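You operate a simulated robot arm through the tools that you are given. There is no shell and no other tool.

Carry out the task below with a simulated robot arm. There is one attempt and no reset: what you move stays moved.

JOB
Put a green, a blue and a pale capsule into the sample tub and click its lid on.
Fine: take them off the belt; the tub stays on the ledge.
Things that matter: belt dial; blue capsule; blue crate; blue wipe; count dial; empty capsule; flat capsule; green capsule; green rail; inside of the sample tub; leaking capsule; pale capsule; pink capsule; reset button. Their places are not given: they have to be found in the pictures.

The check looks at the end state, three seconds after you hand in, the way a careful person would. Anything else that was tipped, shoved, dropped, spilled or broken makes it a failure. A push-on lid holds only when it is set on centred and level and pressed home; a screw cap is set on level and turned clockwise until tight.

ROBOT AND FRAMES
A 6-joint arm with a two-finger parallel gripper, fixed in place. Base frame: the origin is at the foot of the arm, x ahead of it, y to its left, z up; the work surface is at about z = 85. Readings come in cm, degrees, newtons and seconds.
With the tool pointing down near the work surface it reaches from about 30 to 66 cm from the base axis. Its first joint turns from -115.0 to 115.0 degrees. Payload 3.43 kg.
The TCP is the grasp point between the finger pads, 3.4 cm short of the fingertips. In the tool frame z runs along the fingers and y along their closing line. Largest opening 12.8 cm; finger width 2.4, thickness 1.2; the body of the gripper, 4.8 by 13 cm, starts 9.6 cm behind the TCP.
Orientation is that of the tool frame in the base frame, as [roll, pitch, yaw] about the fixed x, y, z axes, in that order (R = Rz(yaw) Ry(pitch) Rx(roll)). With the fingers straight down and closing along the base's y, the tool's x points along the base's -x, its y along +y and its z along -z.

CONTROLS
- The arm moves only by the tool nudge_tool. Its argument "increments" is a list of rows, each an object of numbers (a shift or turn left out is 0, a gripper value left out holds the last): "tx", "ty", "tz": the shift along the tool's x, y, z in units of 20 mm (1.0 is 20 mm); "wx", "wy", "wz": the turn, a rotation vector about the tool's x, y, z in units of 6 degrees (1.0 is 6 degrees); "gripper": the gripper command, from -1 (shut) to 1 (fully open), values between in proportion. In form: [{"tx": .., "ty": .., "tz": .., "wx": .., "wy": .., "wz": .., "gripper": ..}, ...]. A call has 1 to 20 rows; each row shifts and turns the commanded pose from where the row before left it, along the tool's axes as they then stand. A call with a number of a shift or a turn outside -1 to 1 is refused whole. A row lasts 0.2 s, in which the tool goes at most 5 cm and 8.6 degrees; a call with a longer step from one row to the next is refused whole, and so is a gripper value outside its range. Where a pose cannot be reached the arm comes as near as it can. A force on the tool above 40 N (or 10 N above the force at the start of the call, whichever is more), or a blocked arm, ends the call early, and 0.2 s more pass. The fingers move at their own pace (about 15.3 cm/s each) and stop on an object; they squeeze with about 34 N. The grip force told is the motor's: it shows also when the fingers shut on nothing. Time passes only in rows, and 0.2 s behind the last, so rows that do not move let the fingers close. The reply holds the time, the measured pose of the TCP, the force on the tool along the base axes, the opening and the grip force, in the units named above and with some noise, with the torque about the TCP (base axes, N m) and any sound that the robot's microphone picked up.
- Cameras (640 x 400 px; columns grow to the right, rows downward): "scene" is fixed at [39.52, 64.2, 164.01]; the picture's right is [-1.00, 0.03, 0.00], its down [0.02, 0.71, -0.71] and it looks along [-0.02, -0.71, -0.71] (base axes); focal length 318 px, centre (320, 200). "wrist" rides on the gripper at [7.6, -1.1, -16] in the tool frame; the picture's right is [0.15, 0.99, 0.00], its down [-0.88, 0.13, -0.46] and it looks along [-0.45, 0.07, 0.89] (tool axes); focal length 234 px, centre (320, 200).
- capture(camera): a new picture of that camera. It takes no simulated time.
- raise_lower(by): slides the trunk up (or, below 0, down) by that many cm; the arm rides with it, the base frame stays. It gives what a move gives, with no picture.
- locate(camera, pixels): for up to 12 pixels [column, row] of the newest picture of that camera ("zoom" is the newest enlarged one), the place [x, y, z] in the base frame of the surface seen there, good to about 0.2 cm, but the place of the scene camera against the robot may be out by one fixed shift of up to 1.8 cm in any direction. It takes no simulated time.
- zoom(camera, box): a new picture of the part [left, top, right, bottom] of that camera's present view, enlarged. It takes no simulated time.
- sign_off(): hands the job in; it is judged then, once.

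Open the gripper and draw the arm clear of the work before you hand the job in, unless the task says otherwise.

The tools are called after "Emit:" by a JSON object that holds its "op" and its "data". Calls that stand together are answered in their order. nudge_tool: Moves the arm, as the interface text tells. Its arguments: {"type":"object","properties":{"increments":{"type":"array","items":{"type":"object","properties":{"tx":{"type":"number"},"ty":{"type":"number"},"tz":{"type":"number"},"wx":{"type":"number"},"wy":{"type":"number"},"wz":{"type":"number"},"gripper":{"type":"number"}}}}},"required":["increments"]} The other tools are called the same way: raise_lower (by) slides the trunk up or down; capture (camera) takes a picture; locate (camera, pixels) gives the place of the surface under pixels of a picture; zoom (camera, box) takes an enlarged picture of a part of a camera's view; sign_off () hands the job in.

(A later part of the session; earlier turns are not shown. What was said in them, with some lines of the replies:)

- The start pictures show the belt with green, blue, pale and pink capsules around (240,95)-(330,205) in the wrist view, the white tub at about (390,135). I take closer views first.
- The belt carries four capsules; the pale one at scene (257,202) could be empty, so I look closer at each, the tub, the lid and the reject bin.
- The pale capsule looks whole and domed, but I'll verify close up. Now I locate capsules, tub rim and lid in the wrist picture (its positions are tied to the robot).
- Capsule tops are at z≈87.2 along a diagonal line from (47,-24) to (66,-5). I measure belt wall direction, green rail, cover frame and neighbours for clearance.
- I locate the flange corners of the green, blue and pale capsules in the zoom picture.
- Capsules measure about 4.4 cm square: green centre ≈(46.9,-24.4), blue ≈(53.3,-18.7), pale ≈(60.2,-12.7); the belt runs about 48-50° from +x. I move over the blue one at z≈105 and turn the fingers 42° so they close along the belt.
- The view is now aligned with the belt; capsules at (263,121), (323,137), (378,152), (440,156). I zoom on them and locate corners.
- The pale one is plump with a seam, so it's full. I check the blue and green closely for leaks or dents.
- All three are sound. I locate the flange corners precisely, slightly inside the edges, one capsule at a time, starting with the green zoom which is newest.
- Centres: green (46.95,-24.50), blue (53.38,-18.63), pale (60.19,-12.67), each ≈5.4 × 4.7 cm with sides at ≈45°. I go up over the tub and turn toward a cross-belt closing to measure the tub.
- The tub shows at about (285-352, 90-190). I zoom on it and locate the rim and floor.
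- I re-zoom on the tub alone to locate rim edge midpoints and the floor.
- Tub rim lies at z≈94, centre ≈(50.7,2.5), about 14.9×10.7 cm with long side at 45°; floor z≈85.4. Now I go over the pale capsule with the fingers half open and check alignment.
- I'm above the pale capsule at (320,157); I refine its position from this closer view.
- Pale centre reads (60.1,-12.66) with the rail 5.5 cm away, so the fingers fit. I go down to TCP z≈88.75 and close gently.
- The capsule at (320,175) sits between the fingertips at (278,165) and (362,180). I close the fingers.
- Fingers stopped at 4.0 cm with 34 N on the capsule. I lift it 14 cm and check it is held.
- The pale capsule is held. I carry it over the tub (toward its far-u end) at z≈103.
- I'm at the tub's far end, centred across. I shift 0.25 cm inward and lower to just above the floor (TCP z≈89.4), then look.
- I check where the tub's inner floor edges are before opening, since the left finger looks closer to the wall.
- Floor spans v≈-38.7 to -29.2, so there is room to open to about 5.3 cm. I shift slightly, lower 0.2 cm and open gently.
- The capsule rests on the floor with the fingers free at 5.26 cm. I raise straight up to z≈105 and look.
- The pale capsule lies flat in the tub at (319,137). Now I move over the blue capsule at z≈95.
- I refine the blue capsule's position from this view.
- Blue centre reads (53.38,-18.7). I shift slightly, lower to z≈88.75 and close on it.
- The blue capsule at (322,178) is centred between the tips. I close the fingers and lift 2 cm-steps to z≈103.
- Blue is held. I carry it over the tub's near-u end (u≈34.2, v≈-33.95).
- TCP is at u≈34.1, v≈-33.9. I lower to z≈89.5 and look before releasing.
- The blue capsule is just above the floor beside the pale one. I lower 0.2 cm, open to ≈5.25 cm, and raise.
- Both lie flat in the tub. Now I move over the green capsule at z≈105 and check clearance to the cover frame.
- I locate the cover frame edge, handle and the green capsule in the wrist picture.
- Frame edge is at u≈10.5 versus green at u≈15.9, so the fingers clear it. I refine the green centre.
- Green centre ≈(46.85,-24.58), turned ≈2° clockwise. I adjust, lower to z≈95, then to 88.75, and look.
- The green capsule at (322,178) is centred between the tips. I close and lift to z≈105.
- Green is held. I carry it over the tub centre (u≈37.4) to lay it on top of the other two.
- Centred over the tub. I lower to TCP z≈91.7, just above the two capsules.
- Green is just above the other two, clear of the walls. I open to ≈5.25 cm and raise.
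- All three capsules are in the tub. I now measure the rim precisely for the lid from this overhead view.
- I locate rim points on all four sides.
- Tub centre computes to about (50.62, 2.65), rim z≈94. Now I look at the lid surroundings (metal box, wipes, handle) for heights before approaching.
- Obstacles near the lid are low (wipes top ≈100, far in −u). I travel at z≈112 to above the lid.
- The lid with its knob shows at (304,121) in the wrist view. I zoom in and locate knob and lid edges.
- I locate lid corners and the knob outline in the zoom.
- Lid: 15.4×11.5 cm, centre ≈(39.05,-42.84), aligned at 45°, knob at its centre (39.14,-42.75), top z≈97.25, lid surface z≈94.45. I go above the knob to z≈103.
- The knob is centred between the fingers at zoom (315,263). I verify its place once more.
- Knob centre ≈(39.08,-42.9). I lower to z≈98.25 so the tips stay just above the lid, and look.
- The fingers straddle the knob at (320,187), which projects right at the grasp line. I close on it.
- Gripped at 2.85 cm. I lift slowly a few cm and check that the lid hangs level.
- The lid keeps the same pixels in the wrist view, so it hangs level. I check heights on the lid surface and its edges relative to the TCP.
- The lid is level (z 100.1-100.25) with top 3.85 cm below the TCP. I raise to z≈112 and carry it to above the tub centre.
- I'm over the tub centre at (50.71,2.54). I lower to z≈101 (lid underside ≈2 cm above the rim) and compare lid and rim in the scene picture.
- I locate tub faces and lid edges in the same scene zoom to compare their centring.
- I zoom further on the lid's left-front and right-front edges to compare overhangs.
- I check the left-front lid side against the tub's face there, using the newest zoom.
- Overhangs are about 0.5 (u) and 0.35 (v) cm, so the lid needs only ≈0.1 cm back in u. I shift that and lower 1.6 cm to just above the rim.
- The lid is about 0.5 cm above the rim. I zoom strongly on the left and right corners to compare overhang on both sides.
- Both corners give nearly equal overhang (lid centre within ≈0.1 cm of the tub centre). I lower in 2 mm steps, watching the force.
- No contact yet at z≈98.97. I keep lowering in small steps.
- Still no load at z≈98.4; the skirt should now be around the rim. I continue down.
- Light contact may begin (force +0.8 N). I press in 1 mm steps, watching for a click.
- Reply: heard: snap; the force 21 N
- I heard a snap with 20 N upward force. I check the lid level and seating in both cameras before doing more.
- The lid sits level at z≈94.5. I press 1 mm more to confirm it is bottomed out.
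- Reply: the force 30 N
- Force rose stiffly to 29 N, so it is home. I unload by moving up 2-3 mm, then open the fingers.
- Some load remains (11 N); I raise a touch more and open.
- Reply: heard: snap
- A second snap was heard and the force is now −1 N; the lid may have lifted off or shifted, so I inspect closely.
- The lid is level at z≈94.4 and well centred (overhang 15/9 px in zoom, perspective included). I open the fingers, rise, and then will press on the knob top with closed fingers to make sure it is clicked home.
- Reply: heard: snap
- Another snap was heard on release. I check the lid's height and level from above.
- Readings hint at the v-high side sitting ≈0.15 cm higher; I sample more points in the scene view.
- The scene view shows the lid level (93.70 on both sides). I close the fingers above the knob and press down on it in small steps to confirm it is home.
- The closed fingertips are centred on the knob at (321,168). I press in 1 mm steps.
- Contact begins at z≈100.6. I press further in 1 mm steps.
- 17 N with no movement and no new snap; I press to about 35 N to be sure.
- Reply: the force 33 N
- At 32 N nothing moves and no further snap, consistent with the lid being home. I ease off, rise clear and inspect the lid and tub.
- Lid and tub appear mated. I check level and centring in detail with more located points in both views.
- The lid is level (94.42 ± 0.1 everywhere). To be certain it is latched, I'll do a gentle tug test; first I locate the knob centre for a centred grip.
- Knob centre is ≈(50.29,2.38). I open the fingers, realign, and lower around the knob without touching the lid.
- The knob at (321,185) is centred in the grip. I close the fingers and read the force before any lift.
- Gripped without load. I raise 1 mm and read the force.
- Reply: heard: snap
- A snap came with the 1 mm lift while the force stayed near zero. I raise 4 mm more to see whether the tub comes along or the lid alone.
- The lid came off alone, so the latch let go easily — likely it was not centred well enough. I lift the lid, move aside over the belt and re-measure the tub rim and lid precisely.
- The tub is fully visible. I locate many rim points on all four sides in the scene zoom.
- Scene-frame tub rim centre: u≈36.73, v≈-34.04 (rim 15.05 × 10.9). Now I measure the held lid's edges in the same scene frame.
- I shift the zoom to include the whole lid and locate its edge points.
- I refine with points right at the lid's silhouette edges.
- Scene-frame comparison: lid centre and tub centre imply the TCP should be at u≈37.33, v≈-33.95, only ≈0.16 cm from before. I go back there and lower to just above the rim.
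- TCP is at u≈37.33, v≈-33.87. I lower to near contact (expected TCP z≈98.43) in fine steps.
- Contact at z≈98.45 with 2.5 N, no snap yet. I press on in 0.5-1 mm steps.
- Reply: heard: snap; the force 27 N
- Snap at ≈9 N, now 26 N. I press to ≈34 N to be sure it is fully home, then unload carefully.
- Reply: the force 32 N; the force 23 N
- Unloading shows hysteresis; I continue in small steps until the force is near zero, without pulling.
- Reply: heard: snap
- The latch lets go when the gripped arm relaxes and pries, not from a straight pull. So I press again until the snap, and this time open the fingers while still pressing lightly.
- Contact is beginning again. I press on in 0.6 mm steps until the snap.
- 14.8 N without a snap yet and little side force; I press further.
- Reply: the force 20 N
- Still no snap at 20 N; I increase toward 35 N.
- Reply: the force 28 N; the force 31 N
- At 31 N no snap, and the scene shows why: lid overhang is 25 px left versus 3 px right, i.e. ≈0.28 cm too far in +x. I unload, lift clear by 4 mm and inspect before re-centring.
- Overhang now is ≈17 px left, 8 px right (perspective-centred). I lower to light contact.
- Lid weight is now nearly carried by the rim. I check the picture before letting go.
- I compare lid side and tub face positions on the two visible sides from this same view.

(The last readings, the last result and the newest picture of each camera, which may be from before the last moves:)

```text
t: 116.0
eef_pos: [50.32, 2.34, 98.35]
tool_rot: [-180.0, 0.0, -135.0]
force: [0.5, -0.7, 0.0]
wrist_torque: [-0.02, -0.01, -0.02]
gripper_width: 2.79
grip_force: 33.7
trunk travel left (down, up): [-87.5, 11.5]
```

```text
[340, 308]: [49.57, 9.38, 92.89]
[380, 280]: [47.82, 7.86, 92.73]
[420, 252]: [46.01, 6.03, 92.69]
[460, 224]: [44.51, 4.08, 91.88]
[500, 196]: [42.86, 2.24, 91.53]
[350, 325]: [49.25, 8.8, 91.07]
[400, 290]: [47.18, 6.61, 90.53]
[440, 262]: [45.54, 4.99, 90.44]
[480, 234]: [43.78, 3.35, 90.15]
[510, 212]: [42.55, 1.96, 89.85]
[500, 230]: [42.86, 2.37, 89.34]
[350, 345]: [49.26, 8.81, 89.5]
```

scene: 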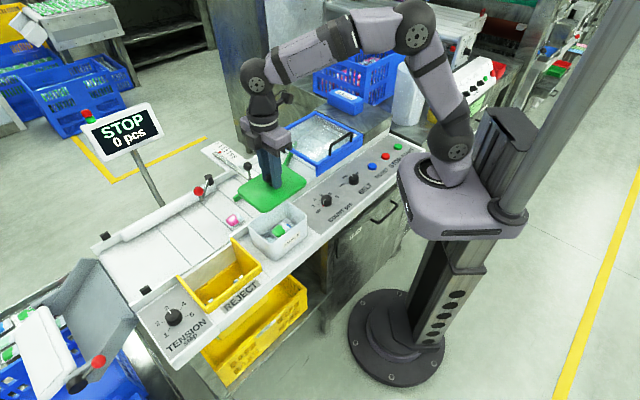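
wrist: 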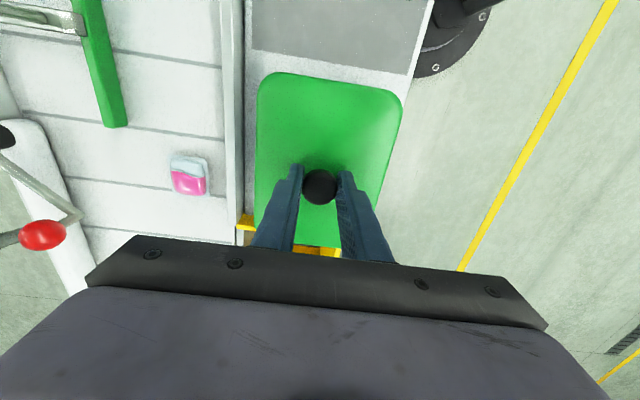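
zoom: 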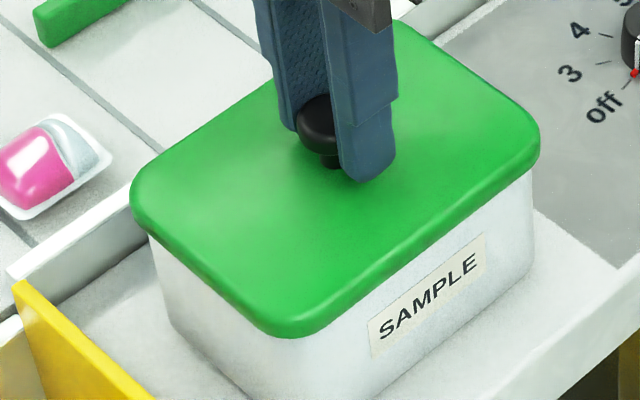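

The lid is centred within ≈0.1 cm. I make a last 0.1 cm v-shift with the weight lifted, set it down again, and open the fingers.

Emit:
{"op": "nudge_tool", "data": {"increments": [{"tz": -0.08}, {"ty": 0.05}, {"tz": 0.05}, {"tz": 0.03}, {"tz": 0.02}, {}]}}

Emit:
{"op": "nudge_tool", "data": {"increments": [{"gripper": -0.5}, {"gripper": -0.35}, {"gripper": -0.2}, {}]}}

Emit:
{"op": "zoom", "data": {"camera": "scene", "box": [236, 195, 316, 255]}}

```text
t: 117.4
eef_pos: [50.2, 2.28, 98.27]
tool_rot: [-179.9, 0.0, -135.0]
force: [0.5, 0.1, -0.7]
wrist_torque: [-0.01, 0.0, -0.02]
gripper_width: 2.81
grip_force: 34.2
trunk travel left (down, up): [-87.5, 11.5]
```

```text
t: 118.4
eef_pos: [50.14, 2.44, 98.34]
tool_rot: [-180.0, 0.1, -135.0]
force: [0.6, -1.3, -0.6]
wrist_torque: [0.01, 0.01, 0.0]
gripper_width: 5.12
grip_force: 0.1
trunk travel left (down, up): [-87.5, 11.5]
```

```text
6.67 times, centred on (276, 225) of scene
```

zoom: 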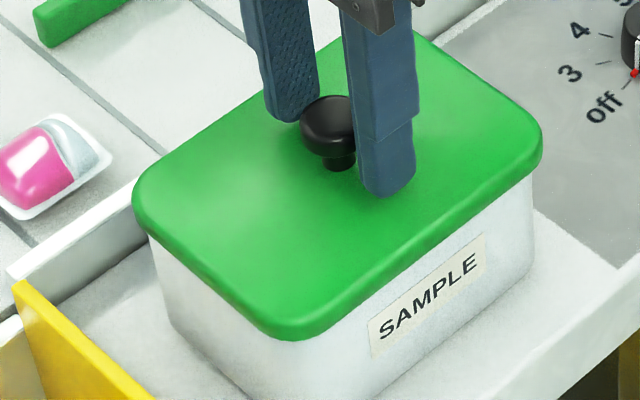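

Released with no snap; the lid rests centred (132/543 against tub 150/533). I rise, close the fingers and press straight down on the knob.

Emit:
{"op": "nudge_tool", "data": {"increments": [{"tz": -0.3}, {"tz": -0.6}, {"tz": -1}, {"tz": -1}, {"gripper": -1}, {"gripper": -1}, {"gripper": -1}, {"tz": 0.5}, {"tz": 0.5}, {"tz": 0.4}, {"tz": 0.15}, {}]}}

Emit:
{"op": "capture", "data": {"camera": "wrist"}}

Emit:
{"op": "zoom", "data": {"camera": "scene", "box": [236, 195, 316, 255]}}

```text
t: 121.0
eef_pos: [50.03, 2.31, 101.1]
tool_rot: [-180.0, 0.0, -135.1]
force: [-0.2, 0.3, 0.0]
wrist_torque: [-0.01, 0.0, -0.01]
gripper_width: 0.0
grip_force: 32.9
trunk travel left (down, up): [-87.5, 11.5]
```

```text
taken
```

wrist: 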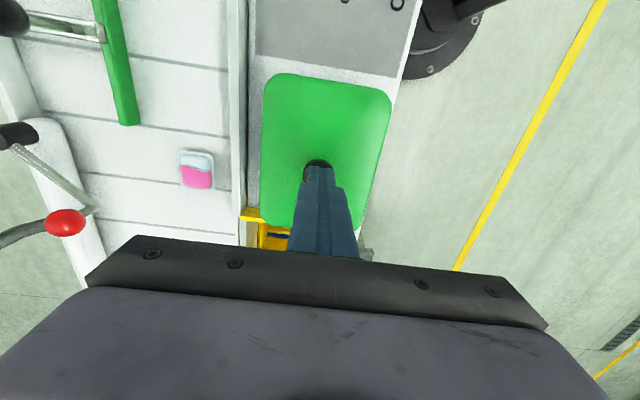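

```text
6.67 times, centred on (276, 225) of scene
```

zoom: 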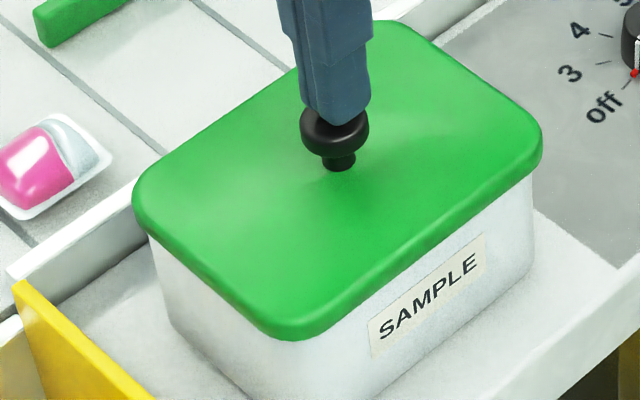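

The closed tips are over the knob centre. I press down in steps.

Emit:
{"op": "nudge_tool", "data": {"increments": [{"tz": 0.1}, {"tz": 0.1}, {}]}}

Emit:
{"op": "nudge_tool", "data": {"increments": [{"tz": 0.05}, {}]}}

Emit:
{"op": "nudge_tool", "data": {"increments": [{"tz": 0.05}, {}]}}

```text
t: 121.8
eef_pos: [50.24, 2.35, 100.55]
tool_rot: [180.0, 0.1, -135.0]
force: [-0.4, -0.3, -0.2]
wrist_torque: [0.03, 0.03, -0.01]
gripper_width: 0.0
grip_force: 32.9
trunk travel left (down, up): [-87.5, 11.5]
```

```text
t: 122.4
eef_pos: [50.29, 2.31, 100.65]
tool_rot: [-179.9, 0.2, -135.0]
force: [2.6, 0.1, 9.9]
wrist_torque: [-0.01, -0.06, 0.08]
gripper_width: 0.0
grip_force: 33.3
trunk travel left (down, up): [-87.5, 11.5]
heard: snap
```

```text
t: 123.0
eef_pos: [50.22, 2.28, 100.61]
tool_rot: [-179.8, 0.3, -135.0]
force: [6.8, 0.2, 22.0]
wrist_torque: [-0.05, -0.19, 0.04]
gripper_width: 0.0
grip_force: 33.1
trunk travel left (down, up): [-87.5, 11.5]
```

A clean snap at ≈10 N, now 22 N. I press a touch more, then rise straight off.

Emit:
{"op": "nudge_tool", "data": {"increments": [{"tz": 0.04}, {}]}}

Emit:
{"op": "nudge_tool", "data": {"increments": [{"tz": -0.05}, {"tz": -0.05}, {"tz": -0.1}, {"tz": -0.2}, {}]}}

Emit:
{"op": "nudge_tool", "data": {"increments": [{"tz": -0.5}, {"tz": -1}, {"tz": -1}, {"tz": -1}, {"tz": -1}, {"tz": -1}, {}]}}

Emit:
{"op": "capture", "data": {"camera": "wrist"}}

Emit:
{"op": "zoom", "data": {"camera": "scene", "box": [236, 195, 316, 255]}}

```text
t: 123.6
eef_pos: [50.24, 2.34, 100.59]
tool_rot: [-179.7, 0.3, -135.0]
force: [5.5, -0.5, 28.5]
wrist_torque: [0.03, -0.19, 0.02]
gripper_width: 0.0
grip_force: 33.4
trunk travel left (down, up): [-87.5, 11.5]
```

```text
t: 124.8
eef_pos: [50.03, 2.38, 101.11]
tool_rot: [180.0, -0.1, -135.1]
force: [0.7, 0.1, -0.4]
wrist_torque: [0.02, -0.01, 0.01]
gripper_width: 0.0
grip_force: 32.8
trunk travel left (down, up): [-87.5, 11.5]
```

```text
t: 126.4
eef_pos: [50.17, 2.41, 112.25]
tool_rot: [180.0, 0.0, -135.0]
force: [0.4, 0.4, 0.0]
wrist_torque: [0.02, -0.02, -0.02]
gripper_width: 0.01
grip_force: 33.2
trunk travel left (down, up): [-87.5, 11.5]
```

```text
taken
```

wrist: 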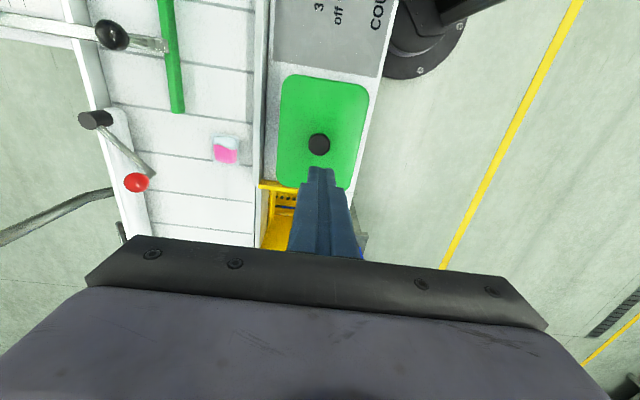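

```text
6.67 times, centred on (276, 225) of scene
```

zoom: 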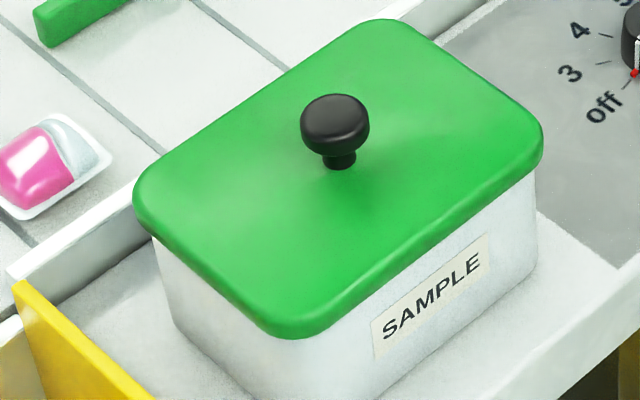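

A clean snap during the press and none on withdrawal. I check centring and level of the latched lid closely.

Emit:
{"op": "zoom", "data": {"camera": "scene", "box": [240, 210, 280, 250]}}

Emit:
{"op": "zoom", "data": {"camera": "scene", "box": [284, 195, 324, 235]}}

Emit:
{"op": "zoom", "data": {"camera": "wrist", "box": [260, 60, 390, 200]}}

Emit:
{"op": "locate", "data": {"camera": "zoom", "pixels": [[235, 60], [420, 90], [225, 130], [435, 120], [222, 200], [410, 200], [220, 270], [395, 270], [240, 325], [365, 335], [320, 75], [315, 245]]}}

```text
10.00 times, centred on (260, 230) of scene
```

zoom: 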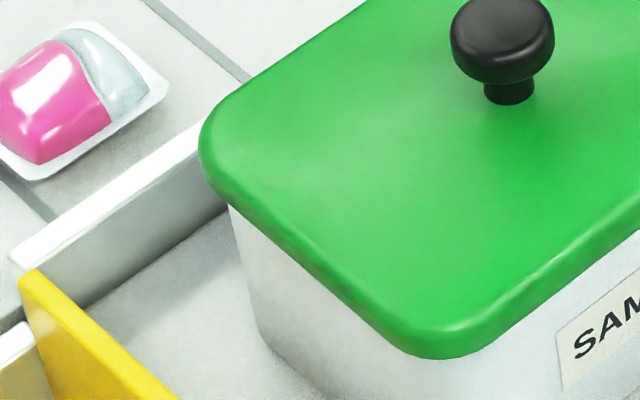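

```text
10.00 times, centred on (304, 215) of scene
```

zoom: 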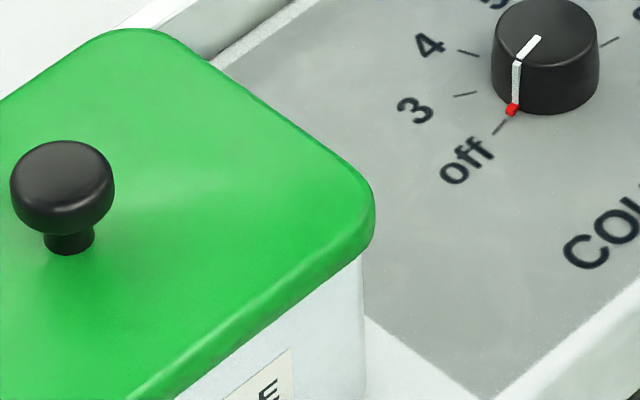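

```text
2.86 times, centred on (325, 130) of wrist
```

zoom: 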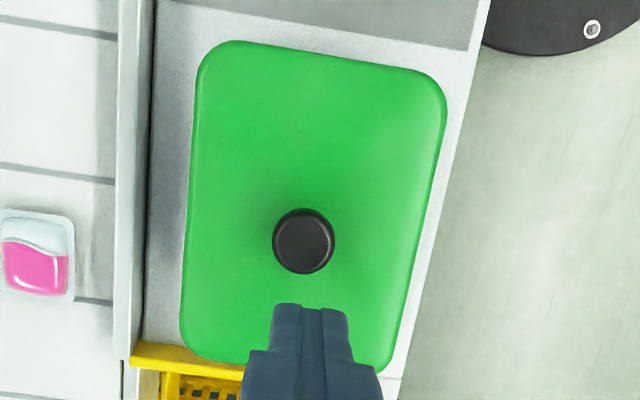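

```text
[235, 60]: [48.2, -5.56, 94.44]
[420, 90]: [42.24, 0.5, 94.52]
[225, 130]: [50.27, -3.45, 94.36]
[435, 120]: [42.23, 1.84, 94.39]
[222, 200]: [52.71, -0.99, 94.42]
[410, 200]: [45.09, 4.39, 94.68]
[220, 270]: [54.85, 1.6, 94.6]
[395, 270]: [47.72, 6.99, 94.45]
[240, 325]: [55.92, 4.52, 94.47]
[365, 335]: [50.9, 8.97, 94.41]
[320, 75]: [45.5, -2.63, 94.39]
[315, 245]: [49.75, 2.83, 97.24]
```

Lid and tub shifted together and the lid is level (≈94.45) and centred within ≈0.1 cm, latched with a snap. I open the gripper and draw the arm up and back, clear of the work.

Emit:
{"op": "nudge_tool", "data": {"increments": [{"tz": -1}, {"tz": -1, "gripper": 0.0}, {"tz": -1, "gripper": 1}, {"tx": 0.7, "tz": -0.6}, {"tx": 0.7, "tz": -0.6}, {"tx": 0.7, "tz": -0.6}, {"tx": 0.7, "tz": -0.4}, {"tx": 0.7}, {"tx": 0.7}, {"tx": 0.7}, {}, {}]}}

Emit:
{"op": "capture", "data": {"camera": "scene"}}

Emit:
{"op": "capture", "data": {"camera": "wrist"}}

Emit:
{"op": "zoom", "data": {"camera": "scene", "box": [170, 90, 390, 260]}}

```text
t: 129.0
eef_pos: [43.25, -4.71, 122.5]
tool_rot: [180.0, 0.0, -134.9]
force: [0.1, -0.4, -0.7]
wrist_torque: [0.02, -0.01, 0.0]
gripper_width: 12.83
grip_force: 0.0
trunk travel left (down, up): [-87.5, 11.5]
```

```text
taken
```

scene: 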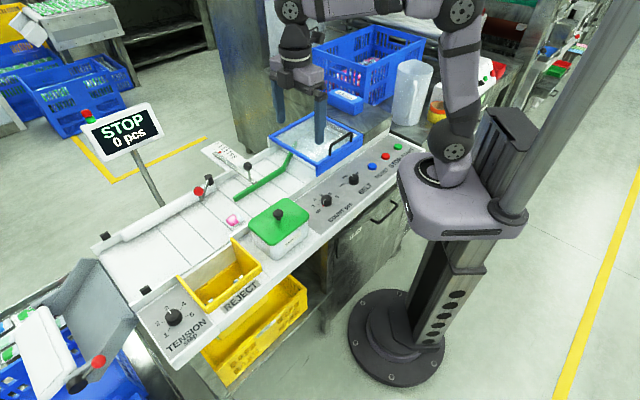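

```text
taken
```

wrist: 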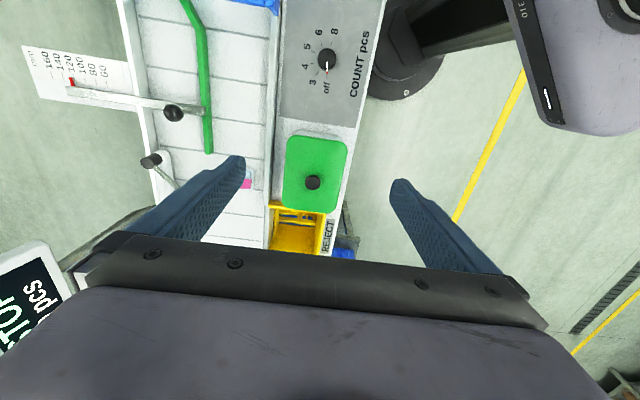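

```text
2.35 times, centred on (280, 175) of scene
```

zoom: 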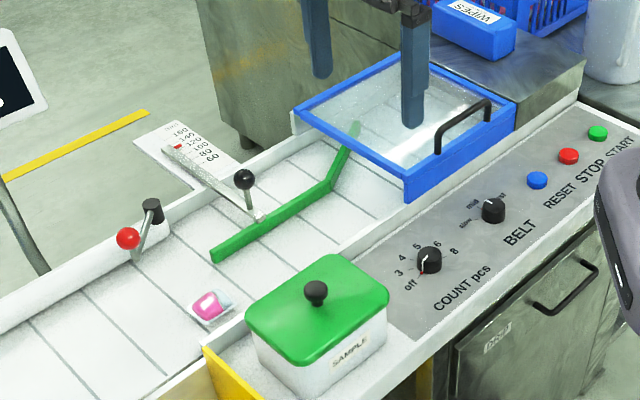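

The scene shows the tub closed on the ledge, the pink capsule, rail, dials, wipes and cover untouched, and the arm open and clear at z≈122. I hand the job in.

Emit:
{"op": "sign_off", "data": {}}

```text
The job is handed in.
```

The job is handed in: the green, blue and pale capsules are in the sample tub, and its lid is on, still on the ledge.

- **Capsules:** I checked all three up close before taking them off the belt and saw no dents or leaks. Blue and pale lie flat on the tub floor, and green rests across the top of them.
- **Lid:** The first tries did not hold. The lid snapped on but came off again each time I eased off or tested it while still gripping the knob. For the last try I set it down, let go, and pressed the knob from above with closed fingers. It snapped at about 10 N; I pressed on to about 28 N and heard no snap as I withdrew. I did not pull on it after that. It reads level and about 0.1 cm off centre.
- **Tub position:** It slid a few millimetres on the ledge while I was pressing.
- **Everything else:** The pink capsule, rail, lever, dials, cover and wipes look unmoved in the last picture. I pressed no buttons. The gripper is open and the arm is clear of the work.
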